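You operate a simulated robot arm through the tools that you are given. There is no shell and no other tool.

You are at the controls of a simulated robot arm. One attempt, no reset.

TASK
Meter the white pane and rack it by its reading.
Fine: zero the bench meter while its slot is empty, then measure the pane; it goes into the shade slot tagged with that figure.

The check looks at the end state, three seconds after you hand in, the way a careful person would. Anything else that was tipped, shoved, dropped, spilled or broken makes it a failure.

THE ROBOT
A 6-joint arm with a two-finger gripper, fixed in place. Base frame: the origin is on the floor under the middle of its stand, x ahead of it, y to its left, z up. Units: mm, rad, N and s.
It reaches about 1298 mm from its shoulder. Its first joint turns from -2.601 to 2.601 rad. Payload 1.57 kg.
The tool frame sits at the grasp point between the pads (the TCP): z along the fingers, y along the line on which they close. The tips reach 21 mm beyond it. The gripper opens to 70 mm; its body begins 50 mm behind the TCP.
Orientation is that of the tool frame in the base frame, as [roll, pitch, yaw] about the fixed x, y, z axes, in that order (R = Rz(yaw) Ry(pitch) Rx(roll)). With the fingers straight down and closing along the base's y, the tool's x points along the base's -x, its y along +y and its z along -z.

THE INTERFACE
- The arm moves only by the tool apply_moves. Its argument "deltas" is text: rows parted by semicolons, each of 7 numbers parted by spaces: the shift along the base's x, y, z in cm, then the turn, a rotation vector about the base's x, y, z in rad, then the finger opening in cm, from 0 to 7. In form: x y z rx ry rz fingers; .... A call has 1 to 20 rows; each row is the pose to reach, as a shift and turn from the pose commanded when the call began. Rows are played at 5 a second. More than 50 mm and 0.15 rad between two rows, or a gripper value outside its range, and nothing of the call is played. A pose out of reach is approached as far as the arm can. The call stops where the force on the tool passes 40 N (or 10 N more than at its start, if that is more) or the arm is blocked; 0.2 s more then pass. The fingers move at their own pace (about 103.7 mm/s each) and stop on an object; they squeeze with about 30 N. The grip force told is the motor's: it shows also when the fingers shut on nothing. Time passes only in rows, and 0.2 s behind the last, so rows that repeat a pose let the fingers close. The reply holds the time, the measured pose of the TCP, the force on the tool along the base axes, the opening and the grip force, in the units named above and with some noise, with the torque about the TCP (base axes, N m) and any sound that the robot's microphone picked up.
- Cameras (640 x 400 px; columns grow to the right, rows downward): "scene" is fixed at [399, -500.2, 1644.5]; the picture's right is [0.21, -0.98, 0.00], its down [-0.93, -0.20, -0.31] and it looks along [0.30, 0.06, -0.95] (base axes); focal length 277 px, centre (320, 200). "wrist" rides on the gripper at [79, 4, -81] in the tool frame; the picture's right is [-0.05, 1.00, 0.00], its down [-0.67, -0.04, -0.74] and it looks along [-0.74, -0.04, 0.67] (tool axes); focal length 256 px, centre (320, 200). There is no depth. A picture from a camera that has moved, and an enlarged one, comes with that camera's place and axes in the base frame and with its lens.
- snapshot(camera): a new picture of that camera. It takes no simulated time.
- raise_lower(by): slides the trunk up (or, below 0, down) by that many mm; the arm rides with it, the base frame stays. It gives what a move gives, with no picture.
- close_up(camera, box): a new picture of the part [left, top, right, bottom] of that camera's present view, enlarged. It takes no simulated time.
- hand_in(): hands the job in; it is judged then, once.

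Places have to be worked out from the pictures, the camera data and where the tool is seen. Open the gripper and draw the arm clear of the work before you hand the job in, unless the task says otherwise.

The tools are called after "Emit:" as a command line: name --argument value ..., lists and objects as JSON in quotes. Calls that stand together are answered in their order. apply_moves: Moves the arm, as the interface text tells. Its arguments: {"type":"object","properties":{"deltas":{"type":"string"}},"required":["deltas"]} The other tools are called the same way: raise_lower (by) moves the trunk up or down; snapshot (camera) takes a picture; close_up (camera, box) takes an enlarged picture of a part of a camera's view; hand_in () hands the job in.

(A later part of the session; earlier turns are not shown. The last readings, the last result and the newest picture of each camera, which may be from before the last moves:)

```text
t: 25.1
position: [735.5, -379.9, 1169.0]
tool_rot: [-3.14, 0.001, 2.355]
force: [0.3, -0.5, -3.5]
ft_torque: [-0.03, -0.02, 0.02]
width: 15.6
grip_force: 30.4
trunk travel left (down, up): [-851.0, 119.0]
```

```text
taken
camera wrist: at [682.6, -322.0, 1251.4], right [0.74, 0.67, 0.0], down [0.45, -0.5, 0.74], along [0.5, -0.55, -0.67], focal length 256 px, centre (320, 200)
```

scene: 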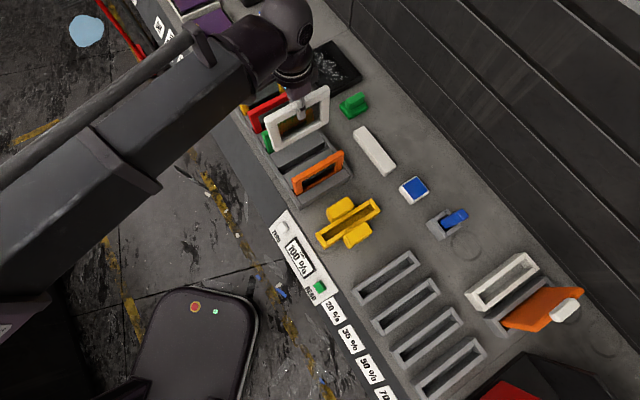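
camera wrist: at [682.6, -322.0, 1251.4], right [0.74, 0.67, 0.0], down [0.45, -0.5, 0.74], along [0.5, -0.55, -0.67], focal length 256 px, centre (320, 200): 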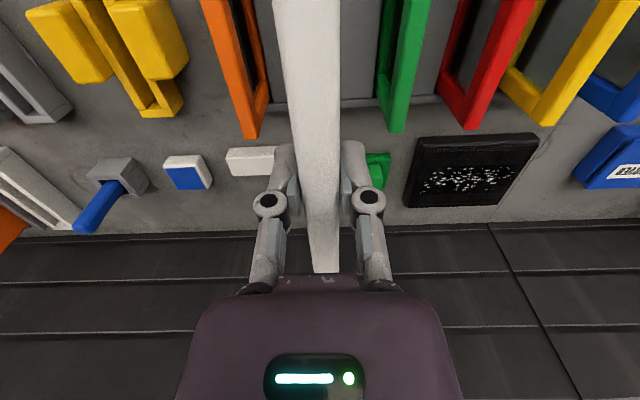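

The pane is lifted clear. I'll zoom in on it to get its height, and on the yellow meter and slots for exact positions.

Emit:
close_up --camera "scene" --box '[240, 70, 350, 170]'

Emit:
close_up --camera "scene" --box '[310, 190, 390, 250]'

Emit:
close_up --camera "wrist" --box '[0, 0, 200, 130]'

```text
4.00 times, centred on (295, 120) of scene
camera zoom: at [399.0, -500.2, 1644.5], right [0.21, -0.98, 0.0], down [-0.93, -0.2, -0.31], along [0.3, 0.06, -0.95], focal length 1108 px, centre (420, 520)
```

zoom: 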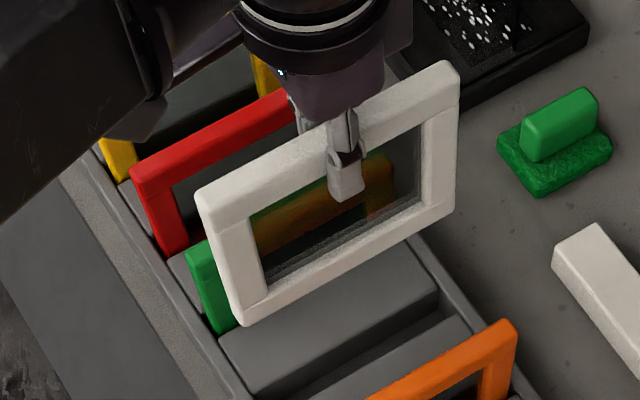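

```text
6.67 times, centred on (350, 220) of scene
camera zoom: at [399.0, -500.2, 1644.5], right [0.21, -0.98, 0.0], down [-0.93, -0.2, -0.31], along [0.3, 0.06, -0.95], focal length 1847 px, centre (120, 67)
```

zoom: 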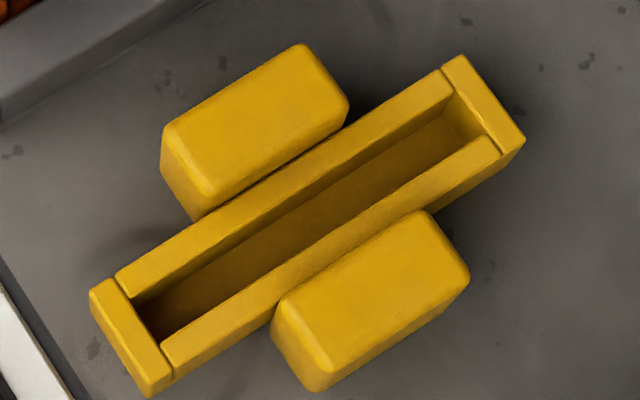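

```text
3.08 times, centred on (100, 65) of wrist
camera zoom: at [682.6, -322.0, 1251.4], right [0.74, 0.67, 0.0], down [0.45, -0.5, 0.74], along [0.5, -0.55, -0.67], focal length 788 px, centre (997, 615)
```

zoom: 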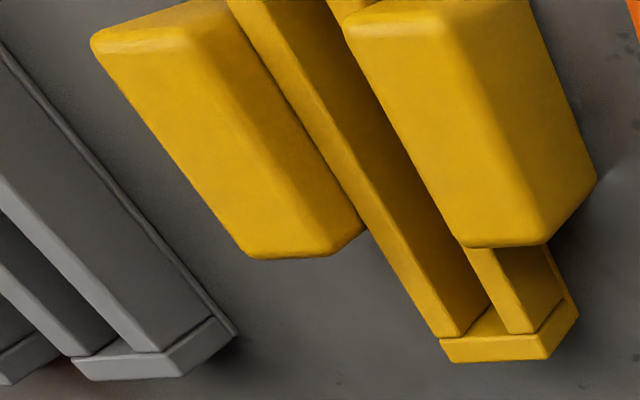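

The pane is about 148×130×16 mm and the meter slot is about 156×22 mm, so clearance is a few millimetres. I'll calibrate the wrist camera on the held pane, whose plane I know, by zooming on its top strip.

Emit:
close_up --camera "wrist" --box '[260, 0, 380, 75]'

Emit:
close_up --camera "wrist" --box '[260, 210, 380, 285]'

```text
5.33 times, centred on (320, 38) of wrist
camera zoom: at [682.6, -322.0, 1251.4], right [0.74, 0.67, 0.0], down [0.45, -0.5, 0.74], along [0.5, -0.55, -0.67], focal length 1365 px, centre (320, 1067)
```

zoom: 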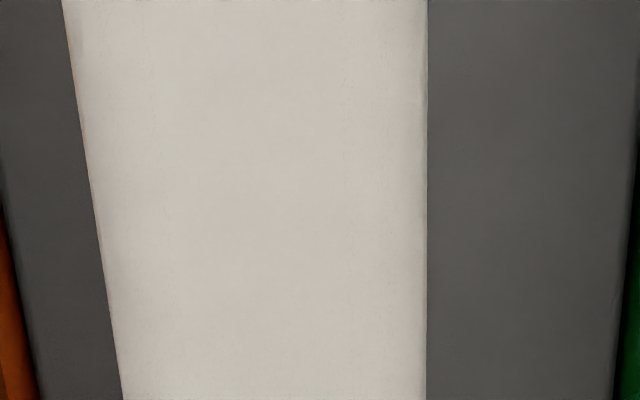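

```text
5.33 times, centred on (320, 248) of wrist
camera zoom: at [682.6, -322.0, 1251.4], right [0.74, 0.67, 0.0], down [0.45, -0.5, 0.74], along [0.5, -0.55, -0.67], focal length 1365 px, centre (320, -53)
```

zoom: 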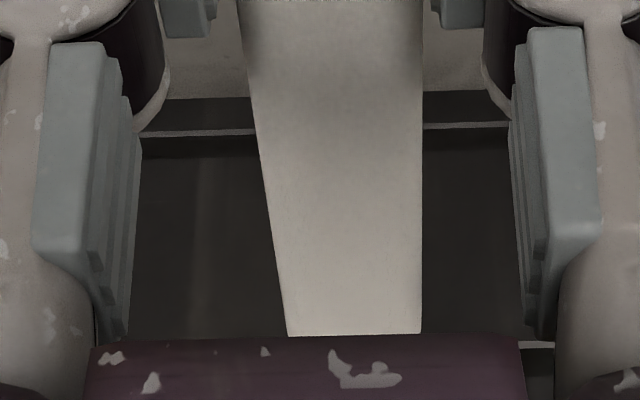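

Calibration shows the camera yawed by 0.053 rad, and the pane top sits about 8 mm above the TCP. Next I'll carry the pane, which clears the neighbours by about 23 mm, to a spot beside the meter where the slot is visible on the left of the view.

Emit:
apply_moves --deltas "-2.2 -0.7 0 0 0 0 0; -4.4 -1.4 0 0 0 0 0; -6.6 -2.1 0 0 0 0 0; -8.8 -2.8 0 0 0 0 0; -11.0 -3.5 0 0 0 0 0; -13.25 -4.2 0 0 0 0 0; -13.25 -4.2 0 0 0 0 0"

Emit:
snapshot --camera "wrist"

Emit:
close_up --camera "wrist" --box '[160, 0, 320, 100]'

Emit:
close_up --camera "wrist" --box '[160, 90, 320, 190]'

Emit:
snapshot --camera "scene"

```text
t: 26.8
position: [601.9, -422.9, 1169.0]
tool_rot: [-3.141, 0.0, 2.356]
force: [0.2, -0.4, -3.0]
ft_torque: [-0.01, 0.01, -0.03]
width: 16.0
grip_force: 29.8
trunk travel left (down, up): [-851.0, 119.0]
```

```text
taken
camera wrist: at [549.4, -364.3, 1251.4], right [0.74, 0.67, 0.0], down [0.45, -0.5, 0.74], along [0.5, -0.55, -0.67], focal length 256 px, centre (320, 200)
```

wrist: 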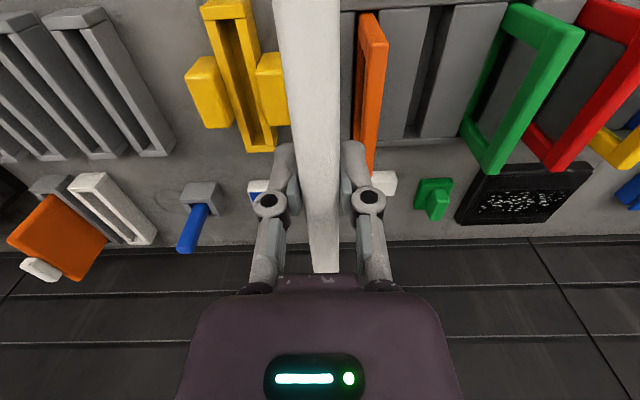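

```text
4.00 times, centred on (240, 50) of wrist
camera zoom: at [549.4, -364.3, 1251.4], right [0.74, 0.67, 0.0], down [0.45, -0.5, 0.74], along [0.5, -0.55, -0.67], focal length 1024 px, centre (640, 800)
```

zoom: 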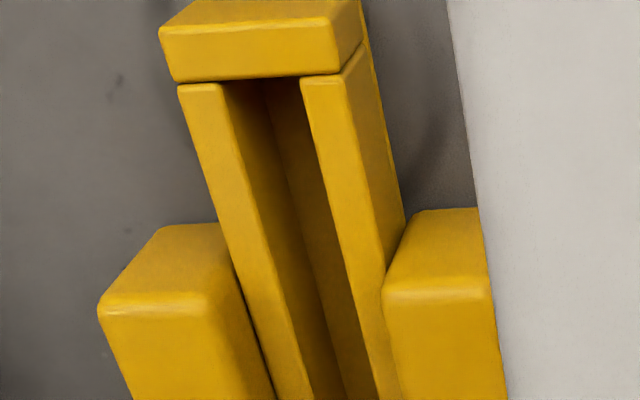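

```text
4.00 times, centred on (240, 140) of wrist
camera zoom: at [549.4, -364.3, 1251.4], right [0.74, 0.67, 0.0], down [0.45, -0.5, 0.74], along [0.5, -0.55, -0.67], focal length 1024 px, centre (640, 440)
```

zoom: 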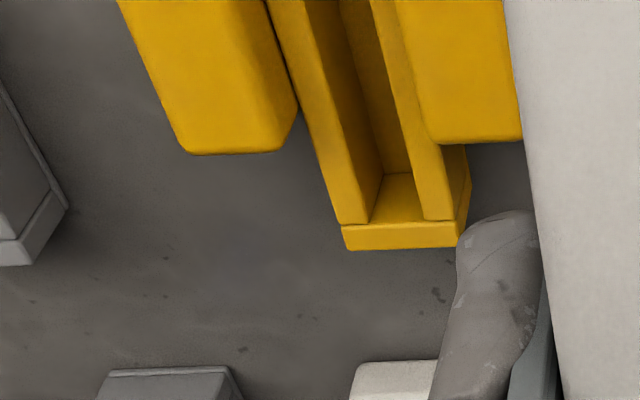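

```text
taken
```

scene: 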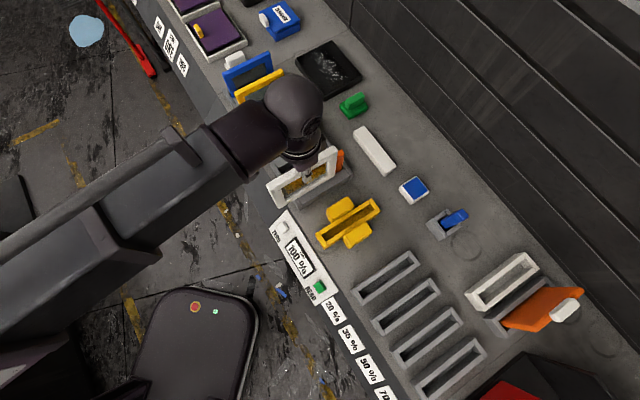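

The slot opening is clearly visible on this side. I'll move 200 mm to the other side of the meter, with the pane well above it, for a matching view, so the two views fix its position and height.

Emit:
apply_moves --deltas "-2.9 -2.9 0 0 0 0 0; -5.8 -5.8 0 0 0 0 0; -8.7 -8.7 0 0 0 0 0; -11.5 -11.5 0 0 0 0 0; -14.14 -14.14 0 0 0 0 0; -14.14 -14.14 0 0 0 0 0"

Emit:
snapshot --camera "wrist"

Emit:
close_up --camera "wrist" --box '[320, 0, 480, 100]'

Emit:
close_up --camera "wrist" --box '[320, 90, 480, 190]'

Emit:
close_up --camera "wrist" --box '[120, 0, 280, 100]'

Emit:
close_up --camera "wrist" --box '[120, 90, 280, 190]'

```text
t: 28.1
position: [461.5, -563.3, 1168.4]
tool_rot: [3.141, 0.001, 2.358]
force: [0.3, 0.0, -2.5]
ft_torque: [0.04, 0.0, -0.02]
width: 15.7
grip_force: 30.4
trunk travel left (down, up): [-851.0, 119.0]
```

```text
taken
camera wrist: at [407.5, -505.4, 1251.5], right [0.74, 0.67, 0.0], down [0.45, -0.5, 0.74], along [0.5, -0.55, -0.67], focal length 256 px, centre (320, 200)
```

wrist: 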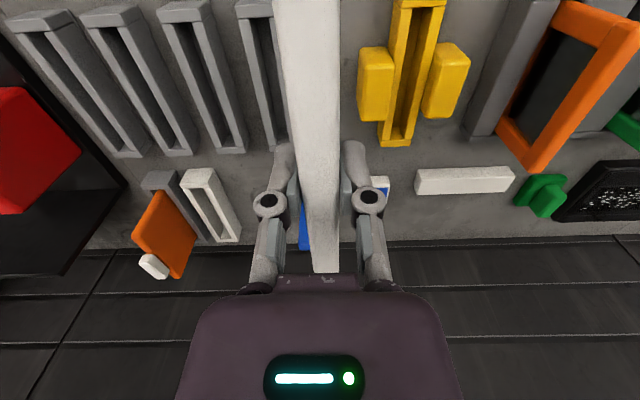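

```text
4.00 times, centred on (400, 50) of wrist
camera zoom: at [407.5, -505.4, 1251.5], right [0.74, 0.67, 0.0], down [0.45, -0.5, 0.74], along [0.5, -0.55, -0.67], focal length 1024 px, centre (0, 800)
```

zoom: 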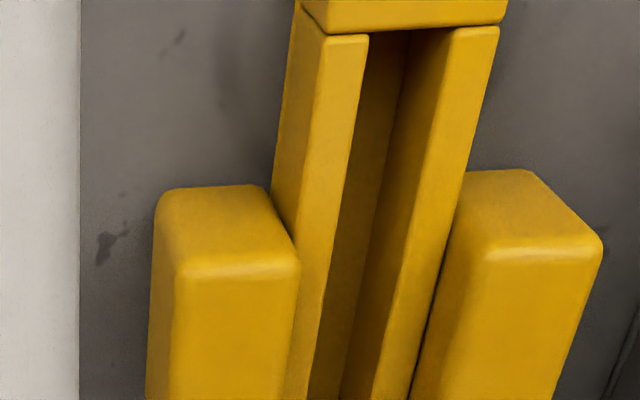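

```text
4.00 times, centred on (400, 140) of wrist
camera zoom: at [407.5, -505.4, 1251.5], right [0.74, 0.67, 0.0], down [0.45, -0.5, 0.74], along [0.5, -0.55, -0.67], focal length 1024 px, centre (0, 440)
```

zoom: 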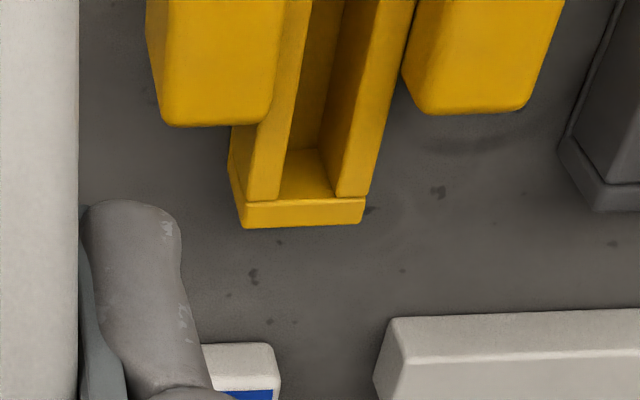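

```text
4.00 times, centred on (200, 50) of wrist
camera zoom: at [407.5, -505.4, 1251.5], right [0.74, 0.67, 0.0], down [0.45, -0.5, 0.74], along [0.5, -0.55, -0.67], focal length 1024 px, centre (800, 800)
```

zoom: 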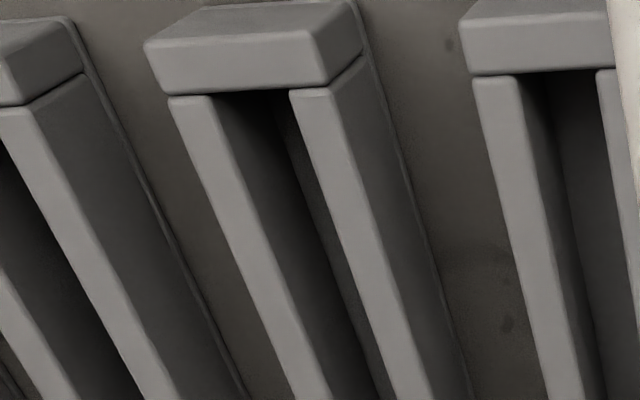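

```text
4.00 times, centred on (200, 140) of wrist
camera zoom: at [407.5, -505.4, 1251.5], right [0.74, 0.67, 0.0], down [0.45, -0.5, 0.74], along [0.5, -0.55, -0.67], focal length 1024 px, centre (800, 440)
```

zoom: 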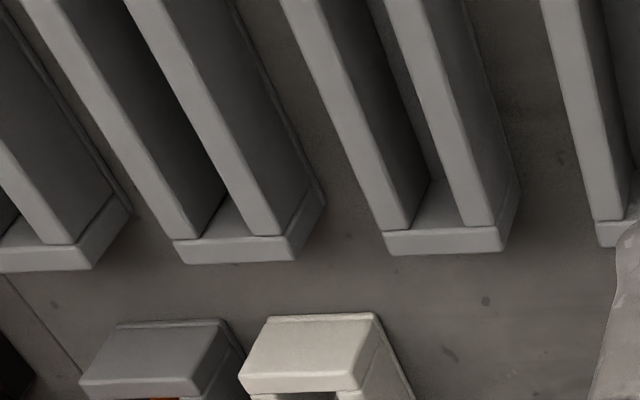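

Both views agree: the slot is centred at w≈789, n≈30 in bench coordinates, its top is at z≈939, and it measures about 155×20 mm. I'll move the held pane directly above it, staying high.

Emit:
apply_moves --deltas "2.4 0.55 0 0 0 0 0; 4.8 1.1 0 0 0 0 0; 7.2 1.7 0 0 0 0 0; 9.6 2.25 0 0 0 0 0; 11.79 2.78 0 0 0 0 0; 11.79 2.78 0 0 0 0 0"

Emit:
snapshot --camera "wrist"

Emit:
snapshot --camera "scene"

```text
t: 29.6
position: [578.6, -536.4, 1169.4]
tool_rot: [-3.14, 0.0, 2.356]
force: [-0.3, 0.3, -2.8]
ft_torque: [0.05, 0.0, 0.02]
width: 16.0
grip_force: 29.7
trunk travel left (down, up): [-851.0, 119.0]
```

```text
taken
camera wrist: at [526.4, -477.9, 1251.7], right [0.74, 0.67, 0.0], down [0.45, -0.5, 0.74], along [0.5, -0.55, -0.67], focal length 256 px, centre (320, 200)
```

wrist: 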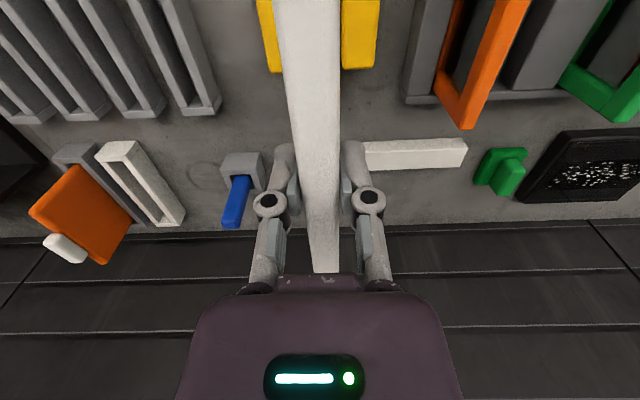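

```text
taken
```

scene: 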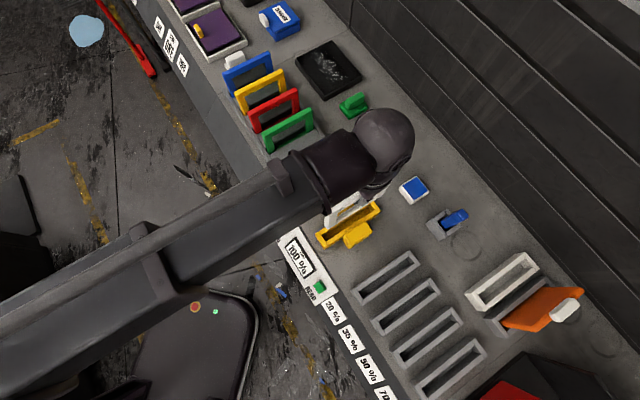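

The camera shows the tool within 1 mm of the target. I'll apply a small trim and then lower to just above the slot.

Emit:
apply_moves --deltas "-0.09 0.03 0 0 0 0 0; -0.09 0.03 0 0 0 0 0"

Emit:
raise_lower --by -98

Emit:
snapshot --camera "wrist"

Emit:
close_up --camera "scene" --box '[290, 170, 400, 260]'

```text
t: 30.1
position: [579.2, -536.5, 1168.6]
tool_rot: [-3.141, -0.001, 2.355]
force: [-0.4, -0.6, -2.5]
ft_torque: [0.0, -0.03, -0.03]
width: 15.6
grip_force: 30.6
trunk travel left (down, up): [-851.0, 119.0]
```

```text
t: 31.5
position: [578.4, -535.5, 1070.3]
tool_rot: [-3.141, 0.001, 2.357]
force: [-0.2, 0.1, -3.1]
ft_torque: [0.0, 0.01, 0.0]
width: 15.8
grip_force: 30.0
trunk travel left (down, up): [-753.0, 217.0]
```

```text
taken
camera wrist: at [525.5, -477.5, 1153.6], right [0.74, 0.67, 0.0], down [0.45, -0.5, 0.74], along [0.5, -0.55, -0.67], focal length 256 px, centre (320, 200)
```

wrist: 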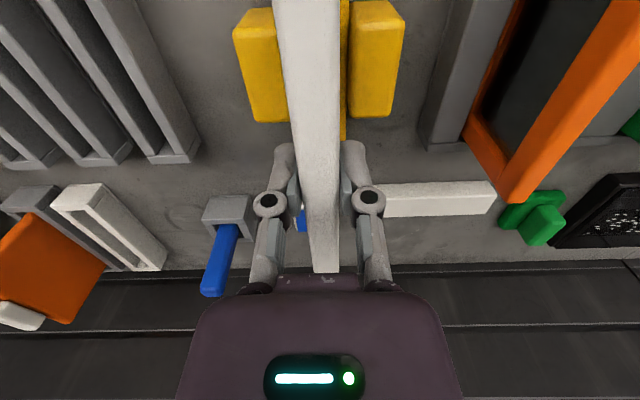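

```text
4.44 times, centred on (345, 215) of scene
camera zoom: at [399.0, -500.2, 1644.5], right [0.21, -0.98, 0.0], down [-0.93, -0.2, -0.31], along [0.3, 0.06, -0.95], focal length 1232 px, centre (209, 133)
```

zoom: 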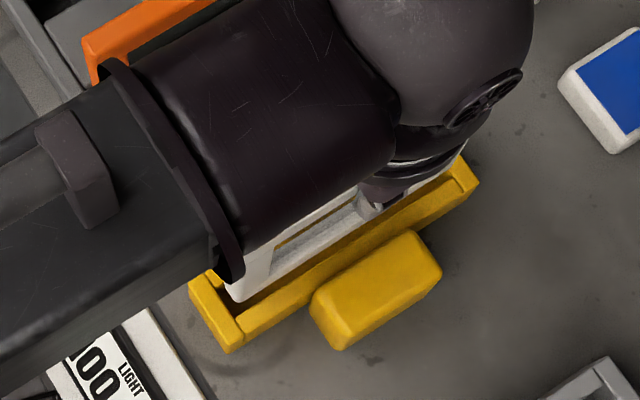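

The scene view shows the pane's bottom corner just inside the slot's near end, and the gap along the wall looks as expected. I'll lower 20 mm so it enters and check the forces.

Emit:
raise_lower --by -20

Emit:
close_up --camera "scene" --box '[290, 170, 400, 260]'

```text
t: 32.1
position: [578.2, -535.3, 1051.2]
tool_rot: [-3.14, 0.0, 2.358]
force: [0.1, -0.5, -2.5]
ft_torque: [0.0, 0.03, -0.01]
width: 15.8
grip_force: 30.6
trunk travel left (down, up): [-733.0, 237.0]
```

```text
4.44 times, centred on (345, 215) of scene
camera zoom: at [399.0, -500.2, 1644.5], right [0.21, -0.98, 0.0], down [-0.93, -0.2, -0.31], along [0.3, 0.06, -0.95], focal length 1232 px, centre (209, 133)
```

zoom: 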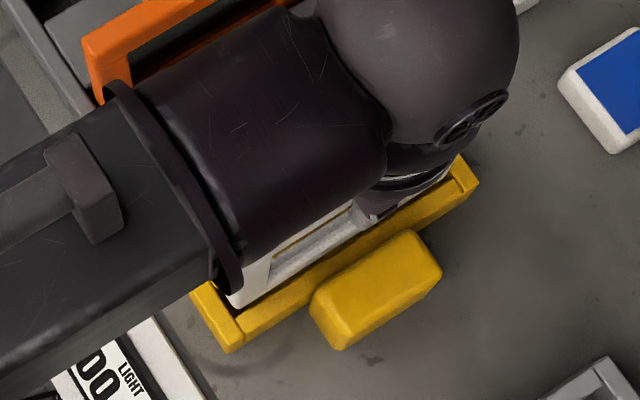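

There is no contact force and the pane appears to be entering the slot. I'll go down another 12 mm.

Emit:
raise_lower --by -12

```text
t: 32.7
position: [577.8, -536.5, 1039.9]
tool_rot: [3.141, 0.001, 2.356]
force: [0.4, -0.2, -3.1]
ft_torque: [-0.01, 0.0, -0.03]
width: 15.8
grip_force: 30.1
trunk travel left (down, up): [-721.0, 249.0]
```

Emit:
close_up --camera "scene" --box '[310, 190, 390, 250]'

Emit:
raise_lower --by -5

```text
6.67 times, centred on (350, 220) of scene
camera zoom: at [399.0, -500.2, 1644.5], right [0.21, -0.98, 0.0], down [-0.93, -0.2, -0.31], along [0.3, 0.06, -0.95], focal length 1847 px, centre (120, 67)
```

zoom: 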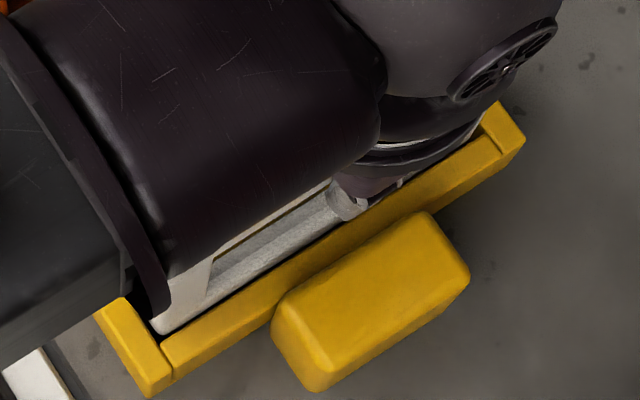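

```text
t: 33.3
position: [577.5, -536.6, 1033.3]
tool_rot: [-3.14, 0.0, 2.356]
force: [-0.2, 0.0, -1.9]
ft_torque: [0.0, -0.03, -0.02]
width: 15.6
grip_force: 29.7
trunk travel left (down, up): [-716.0, 254.0]
```

The pane is inside the slot. I said nothing ahead of the last pair of calls, so to note it: z force is about -2 N now and still near the pane's free weight. I'll continue down in 3 mm steps until it seats.

Emit:
raise_lower --by -3

```text
t: 33.8
position: [577.6, -537.1, 1031.0]
tool_rot: [-3.141, 0.001, 2.356]
force: [-0.4, -0.6, -3.0]
ft_torque: [-0.01, -0.01, 0.01]
width: 15.8
grip_force: 30.1
trunk travel left (down, up): [-713.0, 257.0]
```

Force is still -3 N, so the pane hangs free. Another 3 mm down.

Emit:
raise_lower --by -3

```text
t: 34.3
position: [579.0, -535.7, 1026.6]
tool_rot: [-3.141, 0.0, 2.355]
force: [0.0, 0.2, -2.6]
ft_torque: [-0.02, 0.02, 0.0]
width: 15.8
grip_force: 29.9
trunk travel left (down, up): [-710.0, 260.0]
```

It still has not seated, with the force at about -2.6 N. Another 3 mm down.

Emit:
raise_lower --by -3

```text
t: 34.8
position: [578.2, -536.4, 1024.7]
tool_rot: [-3.14, -0.001, 2.357]
force: [-0.2, -0.1, -2.9]
ft_torque: [-0.03, -0.03, 0.02]
width: 15.8
grip_force: 30.2
trunk travel left (down, up): [-707.0, 263.0]
```

The pane is still hanging free at TCP z≈1025. I'll keep stepping down gently by 3 mm.

Emit:
raise_lower --by -3

```text
t: 35.4
position: [578.0, -535.5, 1022.3]
tool_rot: [-3.141, -0.001, 2.357]
force: [0.9, 0.0, -2.7]
ft_torque: [0.0, -0.01, -0.03]
width: 16.0
grip_force: 30.1
trunk travel left (down, up): [-704.0, 266.0]
```

Still free at TCP z≈1022. In the rack it sat at TCP z≈1015, so seating should come soon; another 3 mm.

Emit:
raise_lower --by -3

```text
t: 35.9
position: [578.9, -536.5, 1018.0]
tool_rot: [3.141, 0.001, 2.356]
force: [0.0, 0.6, -2.7]
ft_torque: [0.03, 0.03, 0.02]
width: 15.9
grip_force: 30.2
trunk travel left (down, up): [-701.0, 269.0]
```

No contact yet at TCP z≈1018. I'll go down 2 mm more.

Emit:
raise_lower --by -2

```text
t: 36.4
position: [578.2, -535.7, 1016.6]
tool_rot: [3.139, 0.0, 2.354]
force: [0.1, -0.4, -3.3]
ft_torque: [0.0, 0.01, -0.03]
width: 15.7
grip_force: 30.1
trunk travel left (down, up): [-699.0, 271.0]
```

The trunk is now 3 mm above the height at which the pane sat in the rack. Another 2 mm down.

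Emit:
raise_lower --by -2

Emit:
snapshot --camera "wrist"

Emit:
close_up --camera "scene" --box '[310, 190, 390, 250]'

```text
t: 36.9
position: [578.6, -535.6, 1014.4]
tool_rot: [-3.14, 0.001, 2.357]
force: [-0.6, 0.0, -3.7]
ft_torque: [0.0, 0.02, -0.05]
width: 15.8
grip_force: 30.2
trunk travel left (down, up): [-697.0, 273.0]
```

```text
taken
camera wrist: at [525.6, -477.5, 1097.5], right [0.74, 0.67, 0.0], down [0.45, -0.5, 0.74], along [0.5, -0.55, -0.67], focal length 256 px, centre (320, 200)
```

wrist: 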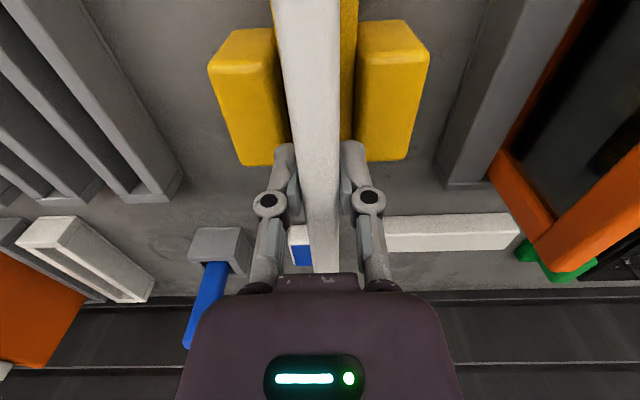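

```text
6.67 times, centred on (350, 220) of scene
camera zoom: at [399.0, -500.2, 1644.5], right [0.21, -0.98, 0.0], down [-0.93, -0.2, -0.31], along [0.3, 0.06, -0.95], focal length 1847 px, centre (120, 67)
```

zoom: 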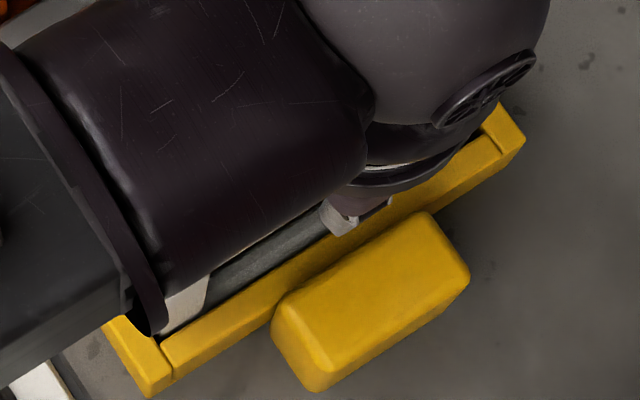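

The pane is deep in the slot, within 1 mm of its rack seating height, and still reads its full weight. I'll continue in 1.5 mm steps, watching for a rise in force.

Emit:
raise_lower --by -1.5

```text
t: 37.4
position: [578.4, -536.0, 1014.1]
tool_rot: [-3.14, 0.001, 2.356]
force: [2.3, -4.4, 11.8]
ft_torque: [0.34, 0.32, 0.0]
width: 15.4
grip_force: 30.6
trunk travel left (down, up): [-695.0, 275.0]
```

Contact: the force jumped to +12 N upward, so the pane is seated on the slot floor. I'll ease off 0.7 mm and then open the fingers to 45 mm.

Emit:
raise_lower --by 0.7

Emit:
apply_moves --deltas "0 0 0 0 0 0 2.2; 0 0 0 0 0 0 3.2; 0 0 0 0 0 0 4.2; 0 0 0 0 0 0 4.2"

Emit:
snapshot --camera "wrist"

```text
t: 37.9
position: [577.7, -535.2, 1014.8]
tool_rot: [-3.141, 0.0, 2.356]
force: [0.6, -1.2, 1.6]
ft_torque: [-0.25, -0.24, -0.03]
width: 15.7
grip_force: 29.6
trunk travel left (down, up): [-696.0, 274.0]
```

```text
t: 38.9
position: [578.3, -534.3, 1014.1]
tool_rot: [-3.141, 0.001, 2.356]
force: [-0.6, -0.4, 0.1]
ft_torque: [-0.03, -0.02, 0.02]
width: 41.8
grip_force: 0.1
trunk travel left (down, up): [-696.0, 274.0]
```

```text
taken
camera wrist: at [525.4, -477.3, 1096.9], right [0.74, 0.67, 0.0], down [0.45, -0.5, 0.74], along [0.5, -0.55, -0.67], focal length 256 px, centre (320, 200)
```

wrist: 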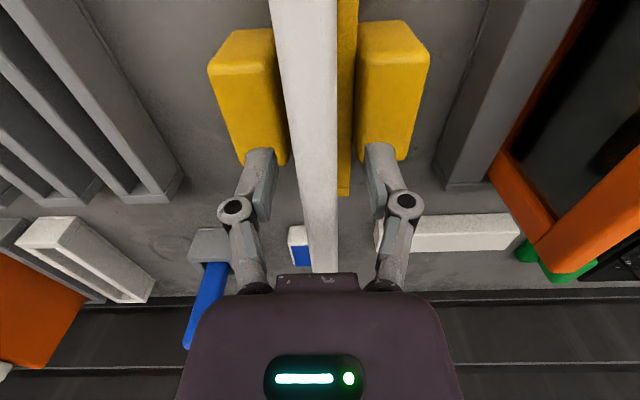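

The pane stands free in the meter slot. I'll raise 80 mm to clear its top.

Emit:
raise_lower --by 80

Emit:
close_up --camera "scene" --box '[270, 170, 410, 290]'

```text
t: 40.1
position: [578.3, -537.5, 1093.8]
tool_rot: [3.14, -0.001, 2.357]
force: [0.6, -0.4, -0.6]
ft_torque: [0.01, -0.04, -0.01]
width: 41.7
grip_force: 0.0
trunk travel left (down, up): [-776.0, 194.0]
```

```text
3.33 times, centred on (340, 230) of scene
camera zoom: at [399.0, -500.2, 1644.5], right [0.21, -0.98, 0.0], down [-0.93, -0.2, -0.31], along [0.3, 0.06, -0.95], focal length 924 px, centre (253, 100)
```

zoom: 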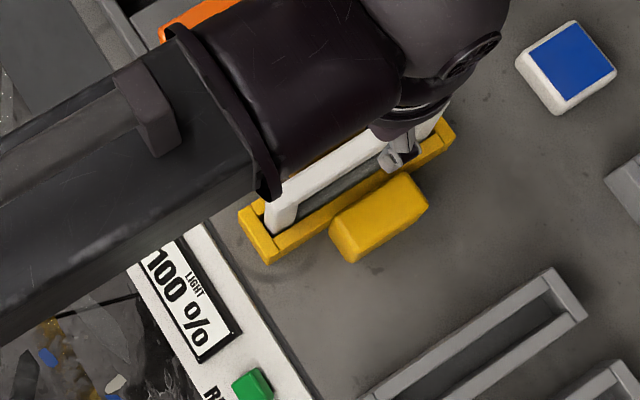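

The pane is seated in the meter. With fingers closed, I'll move to the READ button's approach line and tilt the tool 20°, staying high.

Emit:
apply_moves --deltas "-3.4 1.1 0 0 0 0 3; -6.7 2.2 0 0 0 0 2; -10 3.3 0 0 0 0 1; -13.4 4.4 0 0 0 0 0; -16.7 5.5 0 0 0 0 0; -20 6.6 0 0 0 0 0; -20 6.6 0.4 -0.082 -0.082 0 0; -20 6.6 0.75 -0.165 -0.165 0 0; -20 6.6 1.1 -0.247 -0.247 0 0; -20 6.6 1.1 -0.247 -0.247 0 0"

Emit:
snapshot --camera "wrist"

Emit:
snapshot --camera "scene"

```text
t: 42.3
position: [378.9, -470.4, 1106.1]
tool_rot: [-3.142, 0.351, 2.356]
force: [-1.0, 0.4, -0.6]
ft_torque: [0.0, -0.01, 0.01]
width: 0.1
grip_force: 29.0
trunk travel left (down, up): [-776.0, 194.0]
```

```text
taken
camera wrist: at [309.1, -395.4, 1155.9], right [0.74, 0.67, 0.02], down [0.24, -0.29, 0.93], along [0.63, -0.68, -0.37], focal length 256 px, centre (320, 200)
```

wrist: 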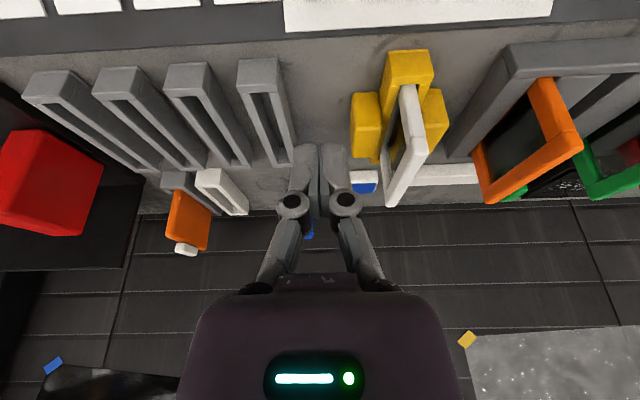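

```text
taken
```

scene: 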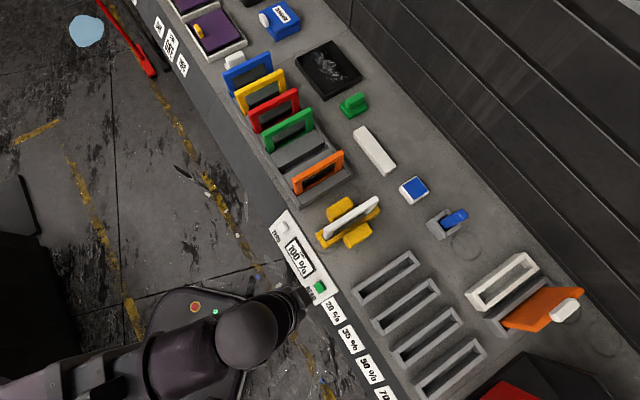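

The pane is standing in the meter and the tool is in front of READ. I'll lower 190 mm and check lateral alignment with the READ button.

Emit:
raise_lower --by -190

Emit:
snapshot --camera "wrist"

Emit:
close_up --camera "scene" --box '[270, 230, 370, 320]'

```text
t: 44.4
position: [377.1, -470.0, 915.8]
tool_rot: [-3.142, 0.348, 2.356]
force: [0.3, 0.3, -0.1]
ft_torque: [-0.02, 0.0, 0.01]
width: 0.0
grip_force: 29.0
trunk travel left (down, up): [-586.0, 384.0]
```

```text
taken
camera wrist: at [309.0, -395.2, 966.1], right [0.74, 0.67, 0.02], down [0.24, -0.29, 0.93], along [0.63, -0.68, -0.37], focal length 256 px, centre (320, 200)
```

wrist: 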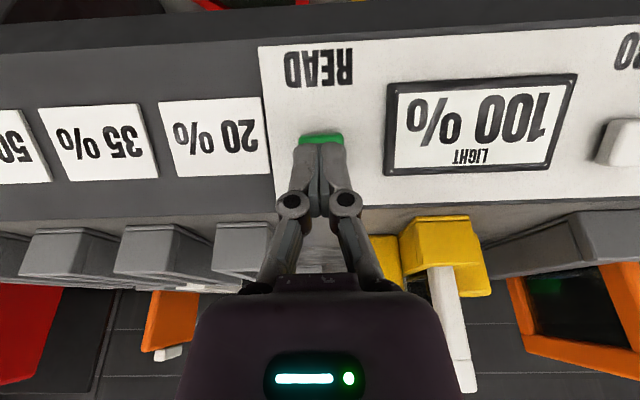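

```text
4.44 times, centred on (320, 275) of scene
camera zoom: at [399.0, -500.2, 1644.5], right [0.21, -0.98, 0.0], down [-0.93, -0.2, -0.31], along [0.3, 0.06, -0.95], focal length 1232 px, centre (320, -133)
```

zoom: 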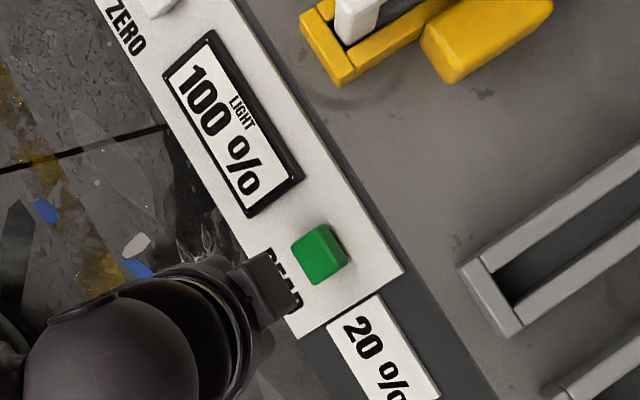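

The green READ button is centred behind the fingertips. I'll lower 17 mm to button height.

Emit:
raise_lower --by -17

```text
t: 45.0
position: [377.6, -470.3, 898.8]
tool_rot: [-3.141, 0.348, 2.356]
force: [0.6, -0.4, 0.9]
ft_torque: [0.0, -0.01, 0.01]
width: 0.0
grip_force: 28.6
trunk travel left (down, up): [-569.0, 401.0]
```

At button height (TCP z≈899). I'll push forward in small steps as before.

Emit:
apply_moves --deltas "0.707 -0.707 0 0 0 0 0; 1.273 -1.273 0 0 0 0 0; 1.485 -1.485 0 0 0 0 0; 1.626 -1.626 0 0 0 0 0; 1.768 -1.768 0 0 0 0 0; 1.909 -1.909 0 0 0 0 0; 1.98 -1.98 0 0 0 0 0"

Emit:
close_up --camera "scene" --box '[270, 200, 370, 320]'

```text
t: 46.6
position: [398.0, -489.5, 899.6]
tool_rot: [3.14, 0.349, 2.358]
force: [-1.8, 0.6, 1.5]
ft_torque: [0.03, 0.02, -0.01]
width: 6.1
grip_force: 28.4
trunk travel left (down, up): [-569.0, 401.0]
heard: click
```

```text
3.33 times, centred on (320, 260) of scene
camera zoom: at [399.0, -500.2, 1644.5], right [0.21, -0.98, 0.0], down [-0.93, -0.2, -0.31], along [0.3, 0.06, -0.95], focal length 924 px, centre (320, 0)
```

zoom: 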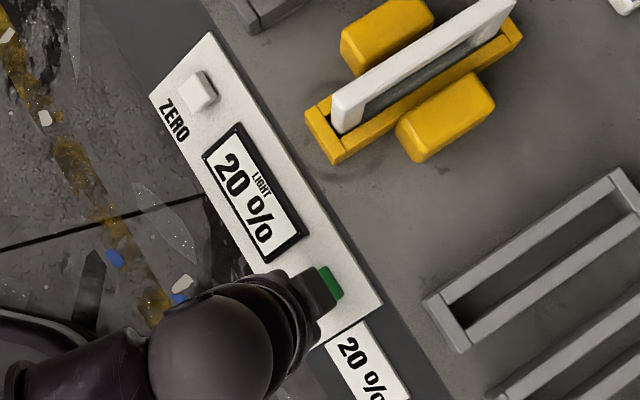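

A click was heard and the display reads 20 %, so the pane belongs in the 20 % slot. I'll retreat from the button and verify the reading.

Emit:
apply_moves --deltas "-0.7 0.7 0 0 0 0 0; -1.4 1.4 0 0 0 0 0; -1.98 1.98 0 0 0 0 0; -1.98 1.98 0 0 0 0 0"

Emit:
close_up --camera "scene" --box '[270, 200, 370, 320]'

Emit:
close_up --camera "scene" --box '[310, 230, 510, 400]'

```text
t: 47.6
position: [377.8, -469.8, 898.2]
tool_rot: [3.141, 0.349, 2.357]
force: [0.5, 0.2, 1.0]
ft_torque: [-0.02, 0.0, -0.01]
width: 0.0
grip_force: 29.1
trunk travel left (down, up): [-569.0, 401.0]
```

```text
3.33 times, centred on (320, 260) of scene
camera zoom: at [399.0, -500.2, 1644.5], right [0.21, -0.98, 0.0], down [-0.93, -0.2, -0.31], along [0.3, 0.06, -0.95], focal length 924 px, centre (320, 0)
```

zoom: 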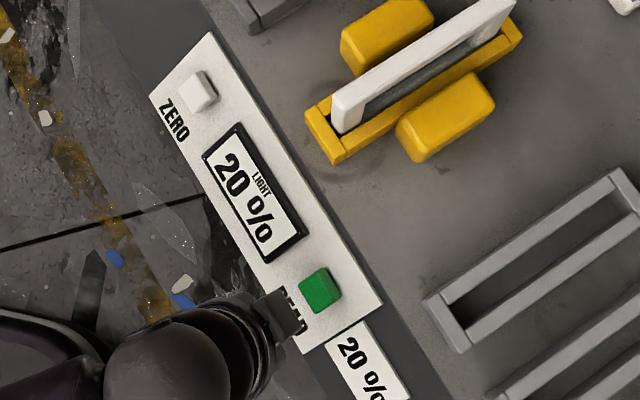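

```text
2.35 times, centred on (410, 315) of scene
camera zoom: at [399.0, -500.2, 1644.5], right [0.21, -0.98, 0.0], down [-0.93, -0.2, -0.31], along [0.3, 0.06, -0.95], focal length 652 px, centre (108, -71)
```

zoom: 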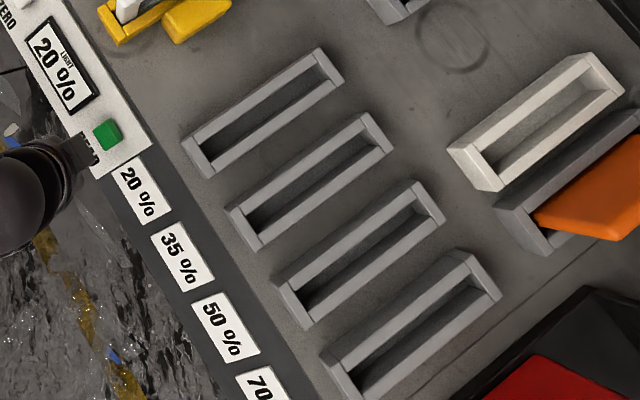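

The reading holds at 20 %, and the first slot next to the meter lines up with the 20 % tag. I'll raise the trunk 282 mm before leveling the tool and measuring that slot.

Emit:
raise_lower --by 282

Emit:
apply_moves --deltas "0.9 -3.5 -0.4 0.082 0.082 0 4.5; 1.9 -7 -0.75 0.165 0.165 0 4.5; 2.8 -10.5 -1.1 0.247 0.247 0 4.5; 3.76 -14 -1.1 0.247 0.247 0 4.5; 3.76 -14 -1.1 0.247 0.247 0 4.5"

Emit:
snapshot --camera "wrist"

Emit:
close_up --camera "wrist" --box '[240, 0, 400, 100]'

Emit:
close_up --camera "wrist" --box '[240, 90, 400, 190]'

```text
t: 50.5
position: [377.8, -468.1, 1180.4]
tool_rot: [3.141, 0.349, 2.357]
force: [-0.7, -0.7, 0.2]
ft_torque: [-0.03, -0.01, 0.0]
width: 0.0
grip_force: 29.0
trunk travel left (down, up): [-851.0, 119.0]
```

```text
t: 51.7
position: [415.6, -609.6, 1169.3]
tool_rot: [3.141, -0.001, 2.355]
force: [0.1, 0.2, 0.3]
ft_torque: [-0.03, 0.0, 0.01]
width: 44.9
grip_force: 0.1
trunk travel left (down, up): [-851.0, 119.0]
```

```text
taken
camera wrist: at [362.3, -551.0, 1252.1], right [0.74, 0.67, 0.0], down [0.45, -0.5, 0.74], along [0.5, -0.55, -0.67], focal length 256 px, centre (320, 200)
```

wrist: 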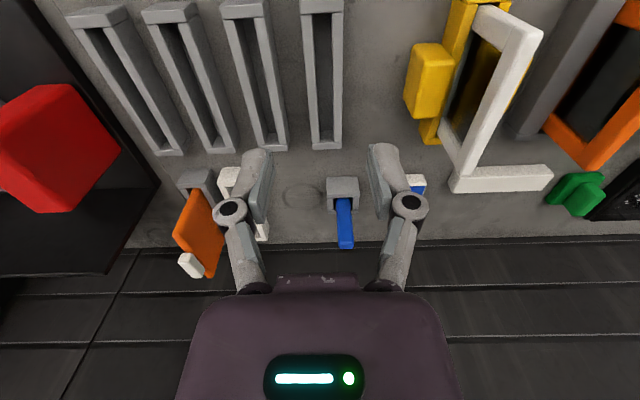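

```text
4.00 times, centred on (320, 50) of wrist
camera zoom: at [362.3, -551.0, 1252.1], right [0.74, 0.67, 0.0], down [0.45, -0.5, 0.74], along [0.5, -0.55, -0.67], focal length 1024 px, centre (320, 800)
```

zoom: 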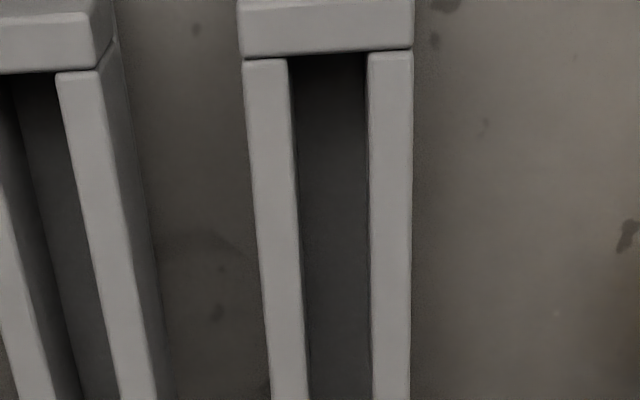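

```text
4.00 times, centred on (320, 140) of wrist
camera zoom: at [362.3, -551.0, 1252.1], right [0.74, 0.67, 0.0], down [0.45, -0.5, 0.74], along [0.5, -0.55, -0.67], focal length 1024 px, centre (320, 440)
```

zoom: 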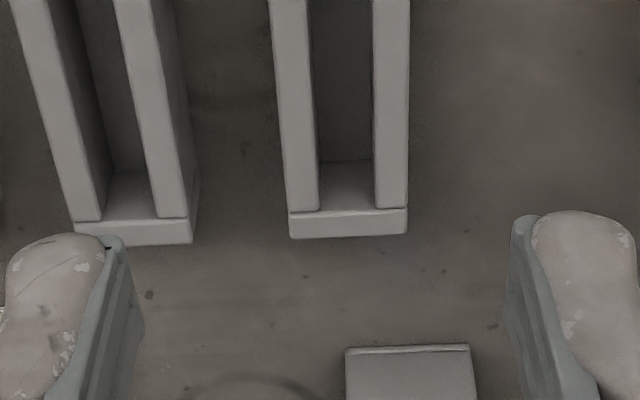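

The 20 % slot is centred at w≈789, n≈-135, with the same size and height as the meter slot: a pure 165 mm shift along the bench. I'll go back above the pane in the meter.

Emit:
apply_moves --deltas "4 1.8 0 0 0 0 4.5; 8 3.6 0 0 0 0 4.5; 12 5.4 0 0 0 0 4.5; 16.31 7.37 0 0 0 0 4.5; 16.31 7.37 0 0 0 0 4.5"

Emit:
snapshot --camera "wrist"

Emit:
close_up --camera "wrist" --box '[240, 0, 400, 100]'

Emit:
close_up --camera "wrist" --box '[240, 80, 400, 180]'

```text
t: 52.9
position: [577.4, -536.4, 1170.5]
tool_rot: [3.141, -0.001, 2.355]
force: [-0.5, 1.4, 1.4]
ft_torque: [0.0, -0.02, 0.02]
width: 44.9
grip_force: 0.0
trunk travel left (down, up): [-851.0, 119.0]
```

```text
taken
camera wrist: at [524.3, -477.2, 1252.0], right [0.74, 0.67, 0.0], down [0.45, -0.5, 0.74], along [0.5, -0.55, -0.67], focal length 256 px, centre (320, 200)
```

wrist: 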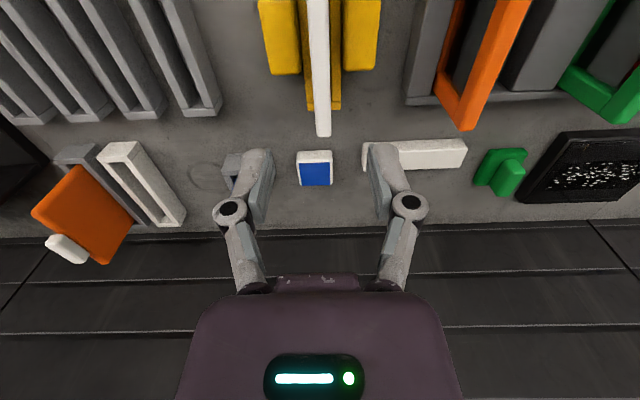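

```text
4.00 times, centred on (320, 50) of wrist
camera zoom: at [524.3, -477.2, 1252.0], right [0.74, 0.67, 0.0], down [0.45, -0.5, 0.74], along [0.5, -0.55, -0.67], focal length 1024 px, centre (320, 800)
```

zoom: 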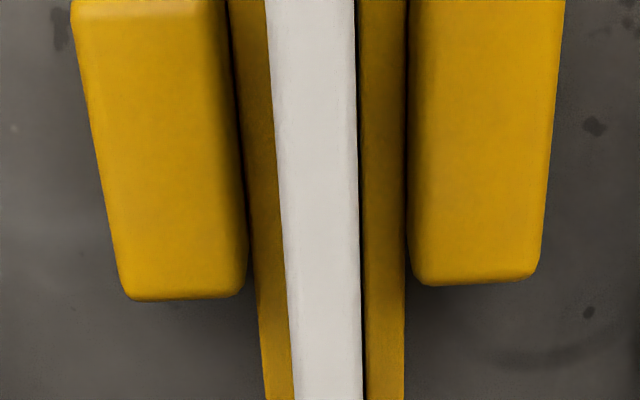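

```text
4.00 times, centred on (320, 130) of wrist
camera zoom: at [524.3, -477.2, 1252.0], right [0.74, 0.67, 0.0], down [0.45, -0.5, 0.74], along [0.5, -0.55, -0.67], focal length 1024 px, centre (320, 480)
```

zoom: 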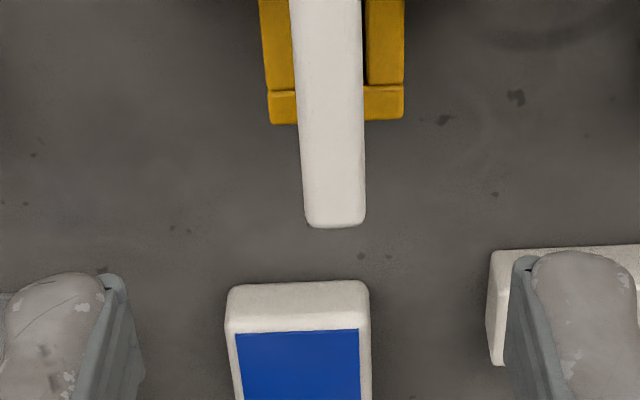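

The pane is within 0.2 mm of the finger mid-plane. I'll lower 110 mm first, then the rest, to the same grasp height as before.

Emit:
raise_lower --by -110

Emit:
snapshot --camera "wrist"

Emit:
raise_lower --by -45

Emit:
close_up --camera "wrist" --box '[240, 130, 400, 240]'

```text
t: 54.3
position: [578.0, -536.5, 1059.6]
tool_rot: [3.141, 0.0, 2.356]
force: [-0.4, 0.4, 0.4]
ft_torque: [0.0, -0.03, 0.02]
width: 45.2
grip_force: 0.0
trunk travel left (down, up): [-741.0, 229.0]
```

```text
taken
camera wrist: at [524.5, -477.3, 1141.9], right [0.74, 0.67, 0.0], down [0.45, -0.5, 0.74], along [0.5, -0.55, -0.67], focal length 256 px, centre (320, 200)
```

wrist: 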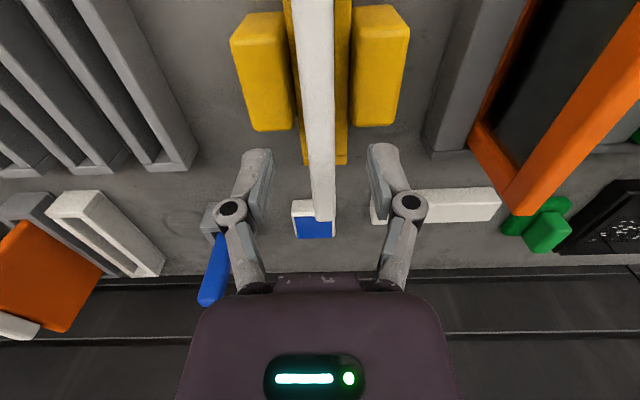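

```text
t: 55.2
position: [577.4, -535.4, 1014.7]
tool_rot: [-3.14, 0.0, 2.355]
force: [-0.1, 0.0, 0.2]
ft_torque: [-0.02, 0.01, -0.03]
width: 45.1
grip_force: 0.0
trunk travel left (down, up): [-696.0, 274.0]
```

```text
3.64 times, centred on (320, 185) of wrist
camera zoom: at [524.5, -477.3, 1096.9], right [0.74, 0.67, 0.0], down [0.45, -0.5, 0.74], along [0.5, -0.55, -0.67], focal length 931 px, centre (320, 254)
```

zoom: 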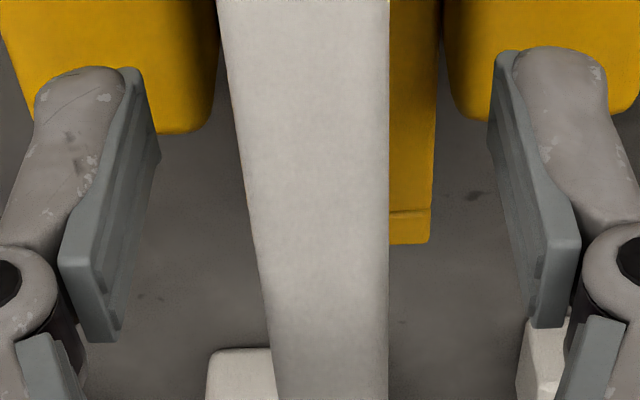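

The fingers straddle the pane's top bar with even gaps and no force. Closing to grip.

Emit:
apply_moves --deltas "0 0 0 0 0 0 2; 0 0 0 0 0 0 0; 0 0 0 0 0 0 0; 0 0 0 0 0 0 0"

Emit:
raise_lower --by 15

```text
t: 56.2
position: [577.0, -535.5, 1014.8]
tool_rot: [-3.139, 0.001, 2.356]
force: [0.4, 0.1, 2.0]
ft_torque: [0.07, -0.01, -0.01]
width: 15.8
grip_force: 30.4
trunk travel left (down, up): [-696.0, 274.0]
```

```text
t: 56.8
position: [578.2, -535.0, 1030.2]
tool_rot: [3.142, 0.001, 2.356]
force: [0.2, 0.0, -2.1]
ft_torque: [0.01, 0.02, 0.03]
width: 15.7
grip_force: 29.8
trunk travel left (down, up): [-711.0, 259.0]
```

The pane is gripped and lifting freely. I'll raise 115 mm to clear the meter heads and slot walls.

Emit:
raise_lower --by 115

Emit:
snapshot --camera "scene"

Emit:
snapshot --camera "wrist"

```text
t: 58.3
position: [578.7, -536.1, 1144.1]
tool_rot: [3.141, 0.0, 2.354]
force: [-0.8, -0.4, -3.1]
ft_torque: [-0.01, 0.03, -0.03]
width: 15.6
grip_force: 29.6
trunk travel left (down, up): [-826.0, 144.0]
```

```text
taken
```

scene: 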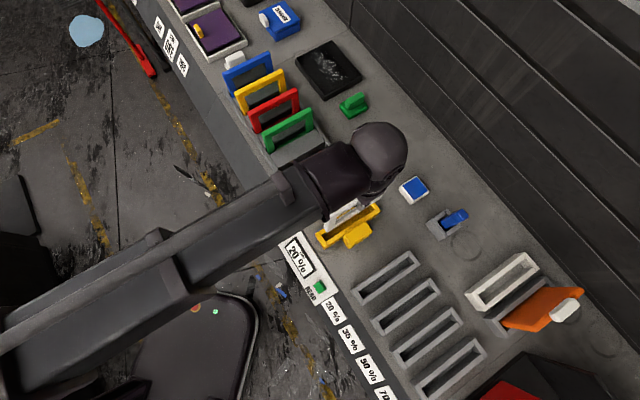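

```text
taken
camera wrist: at [524.8, -477.5, 1226.6], right [0.74, 0.67, 0.0], down [0.45, -0.5, 0.74], along [0.5, -0.55, -0.67], focal length 256 px, centre (320, 200)
```

wrist: 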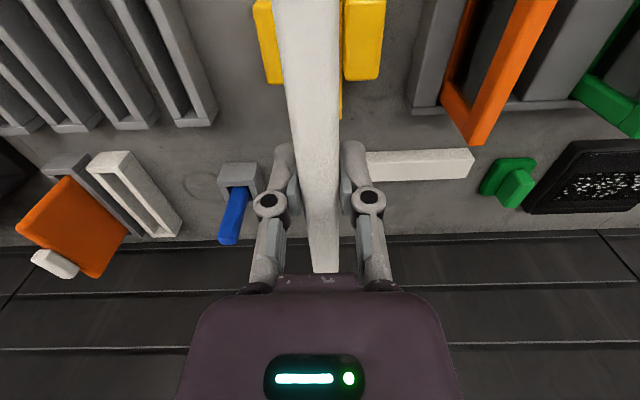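

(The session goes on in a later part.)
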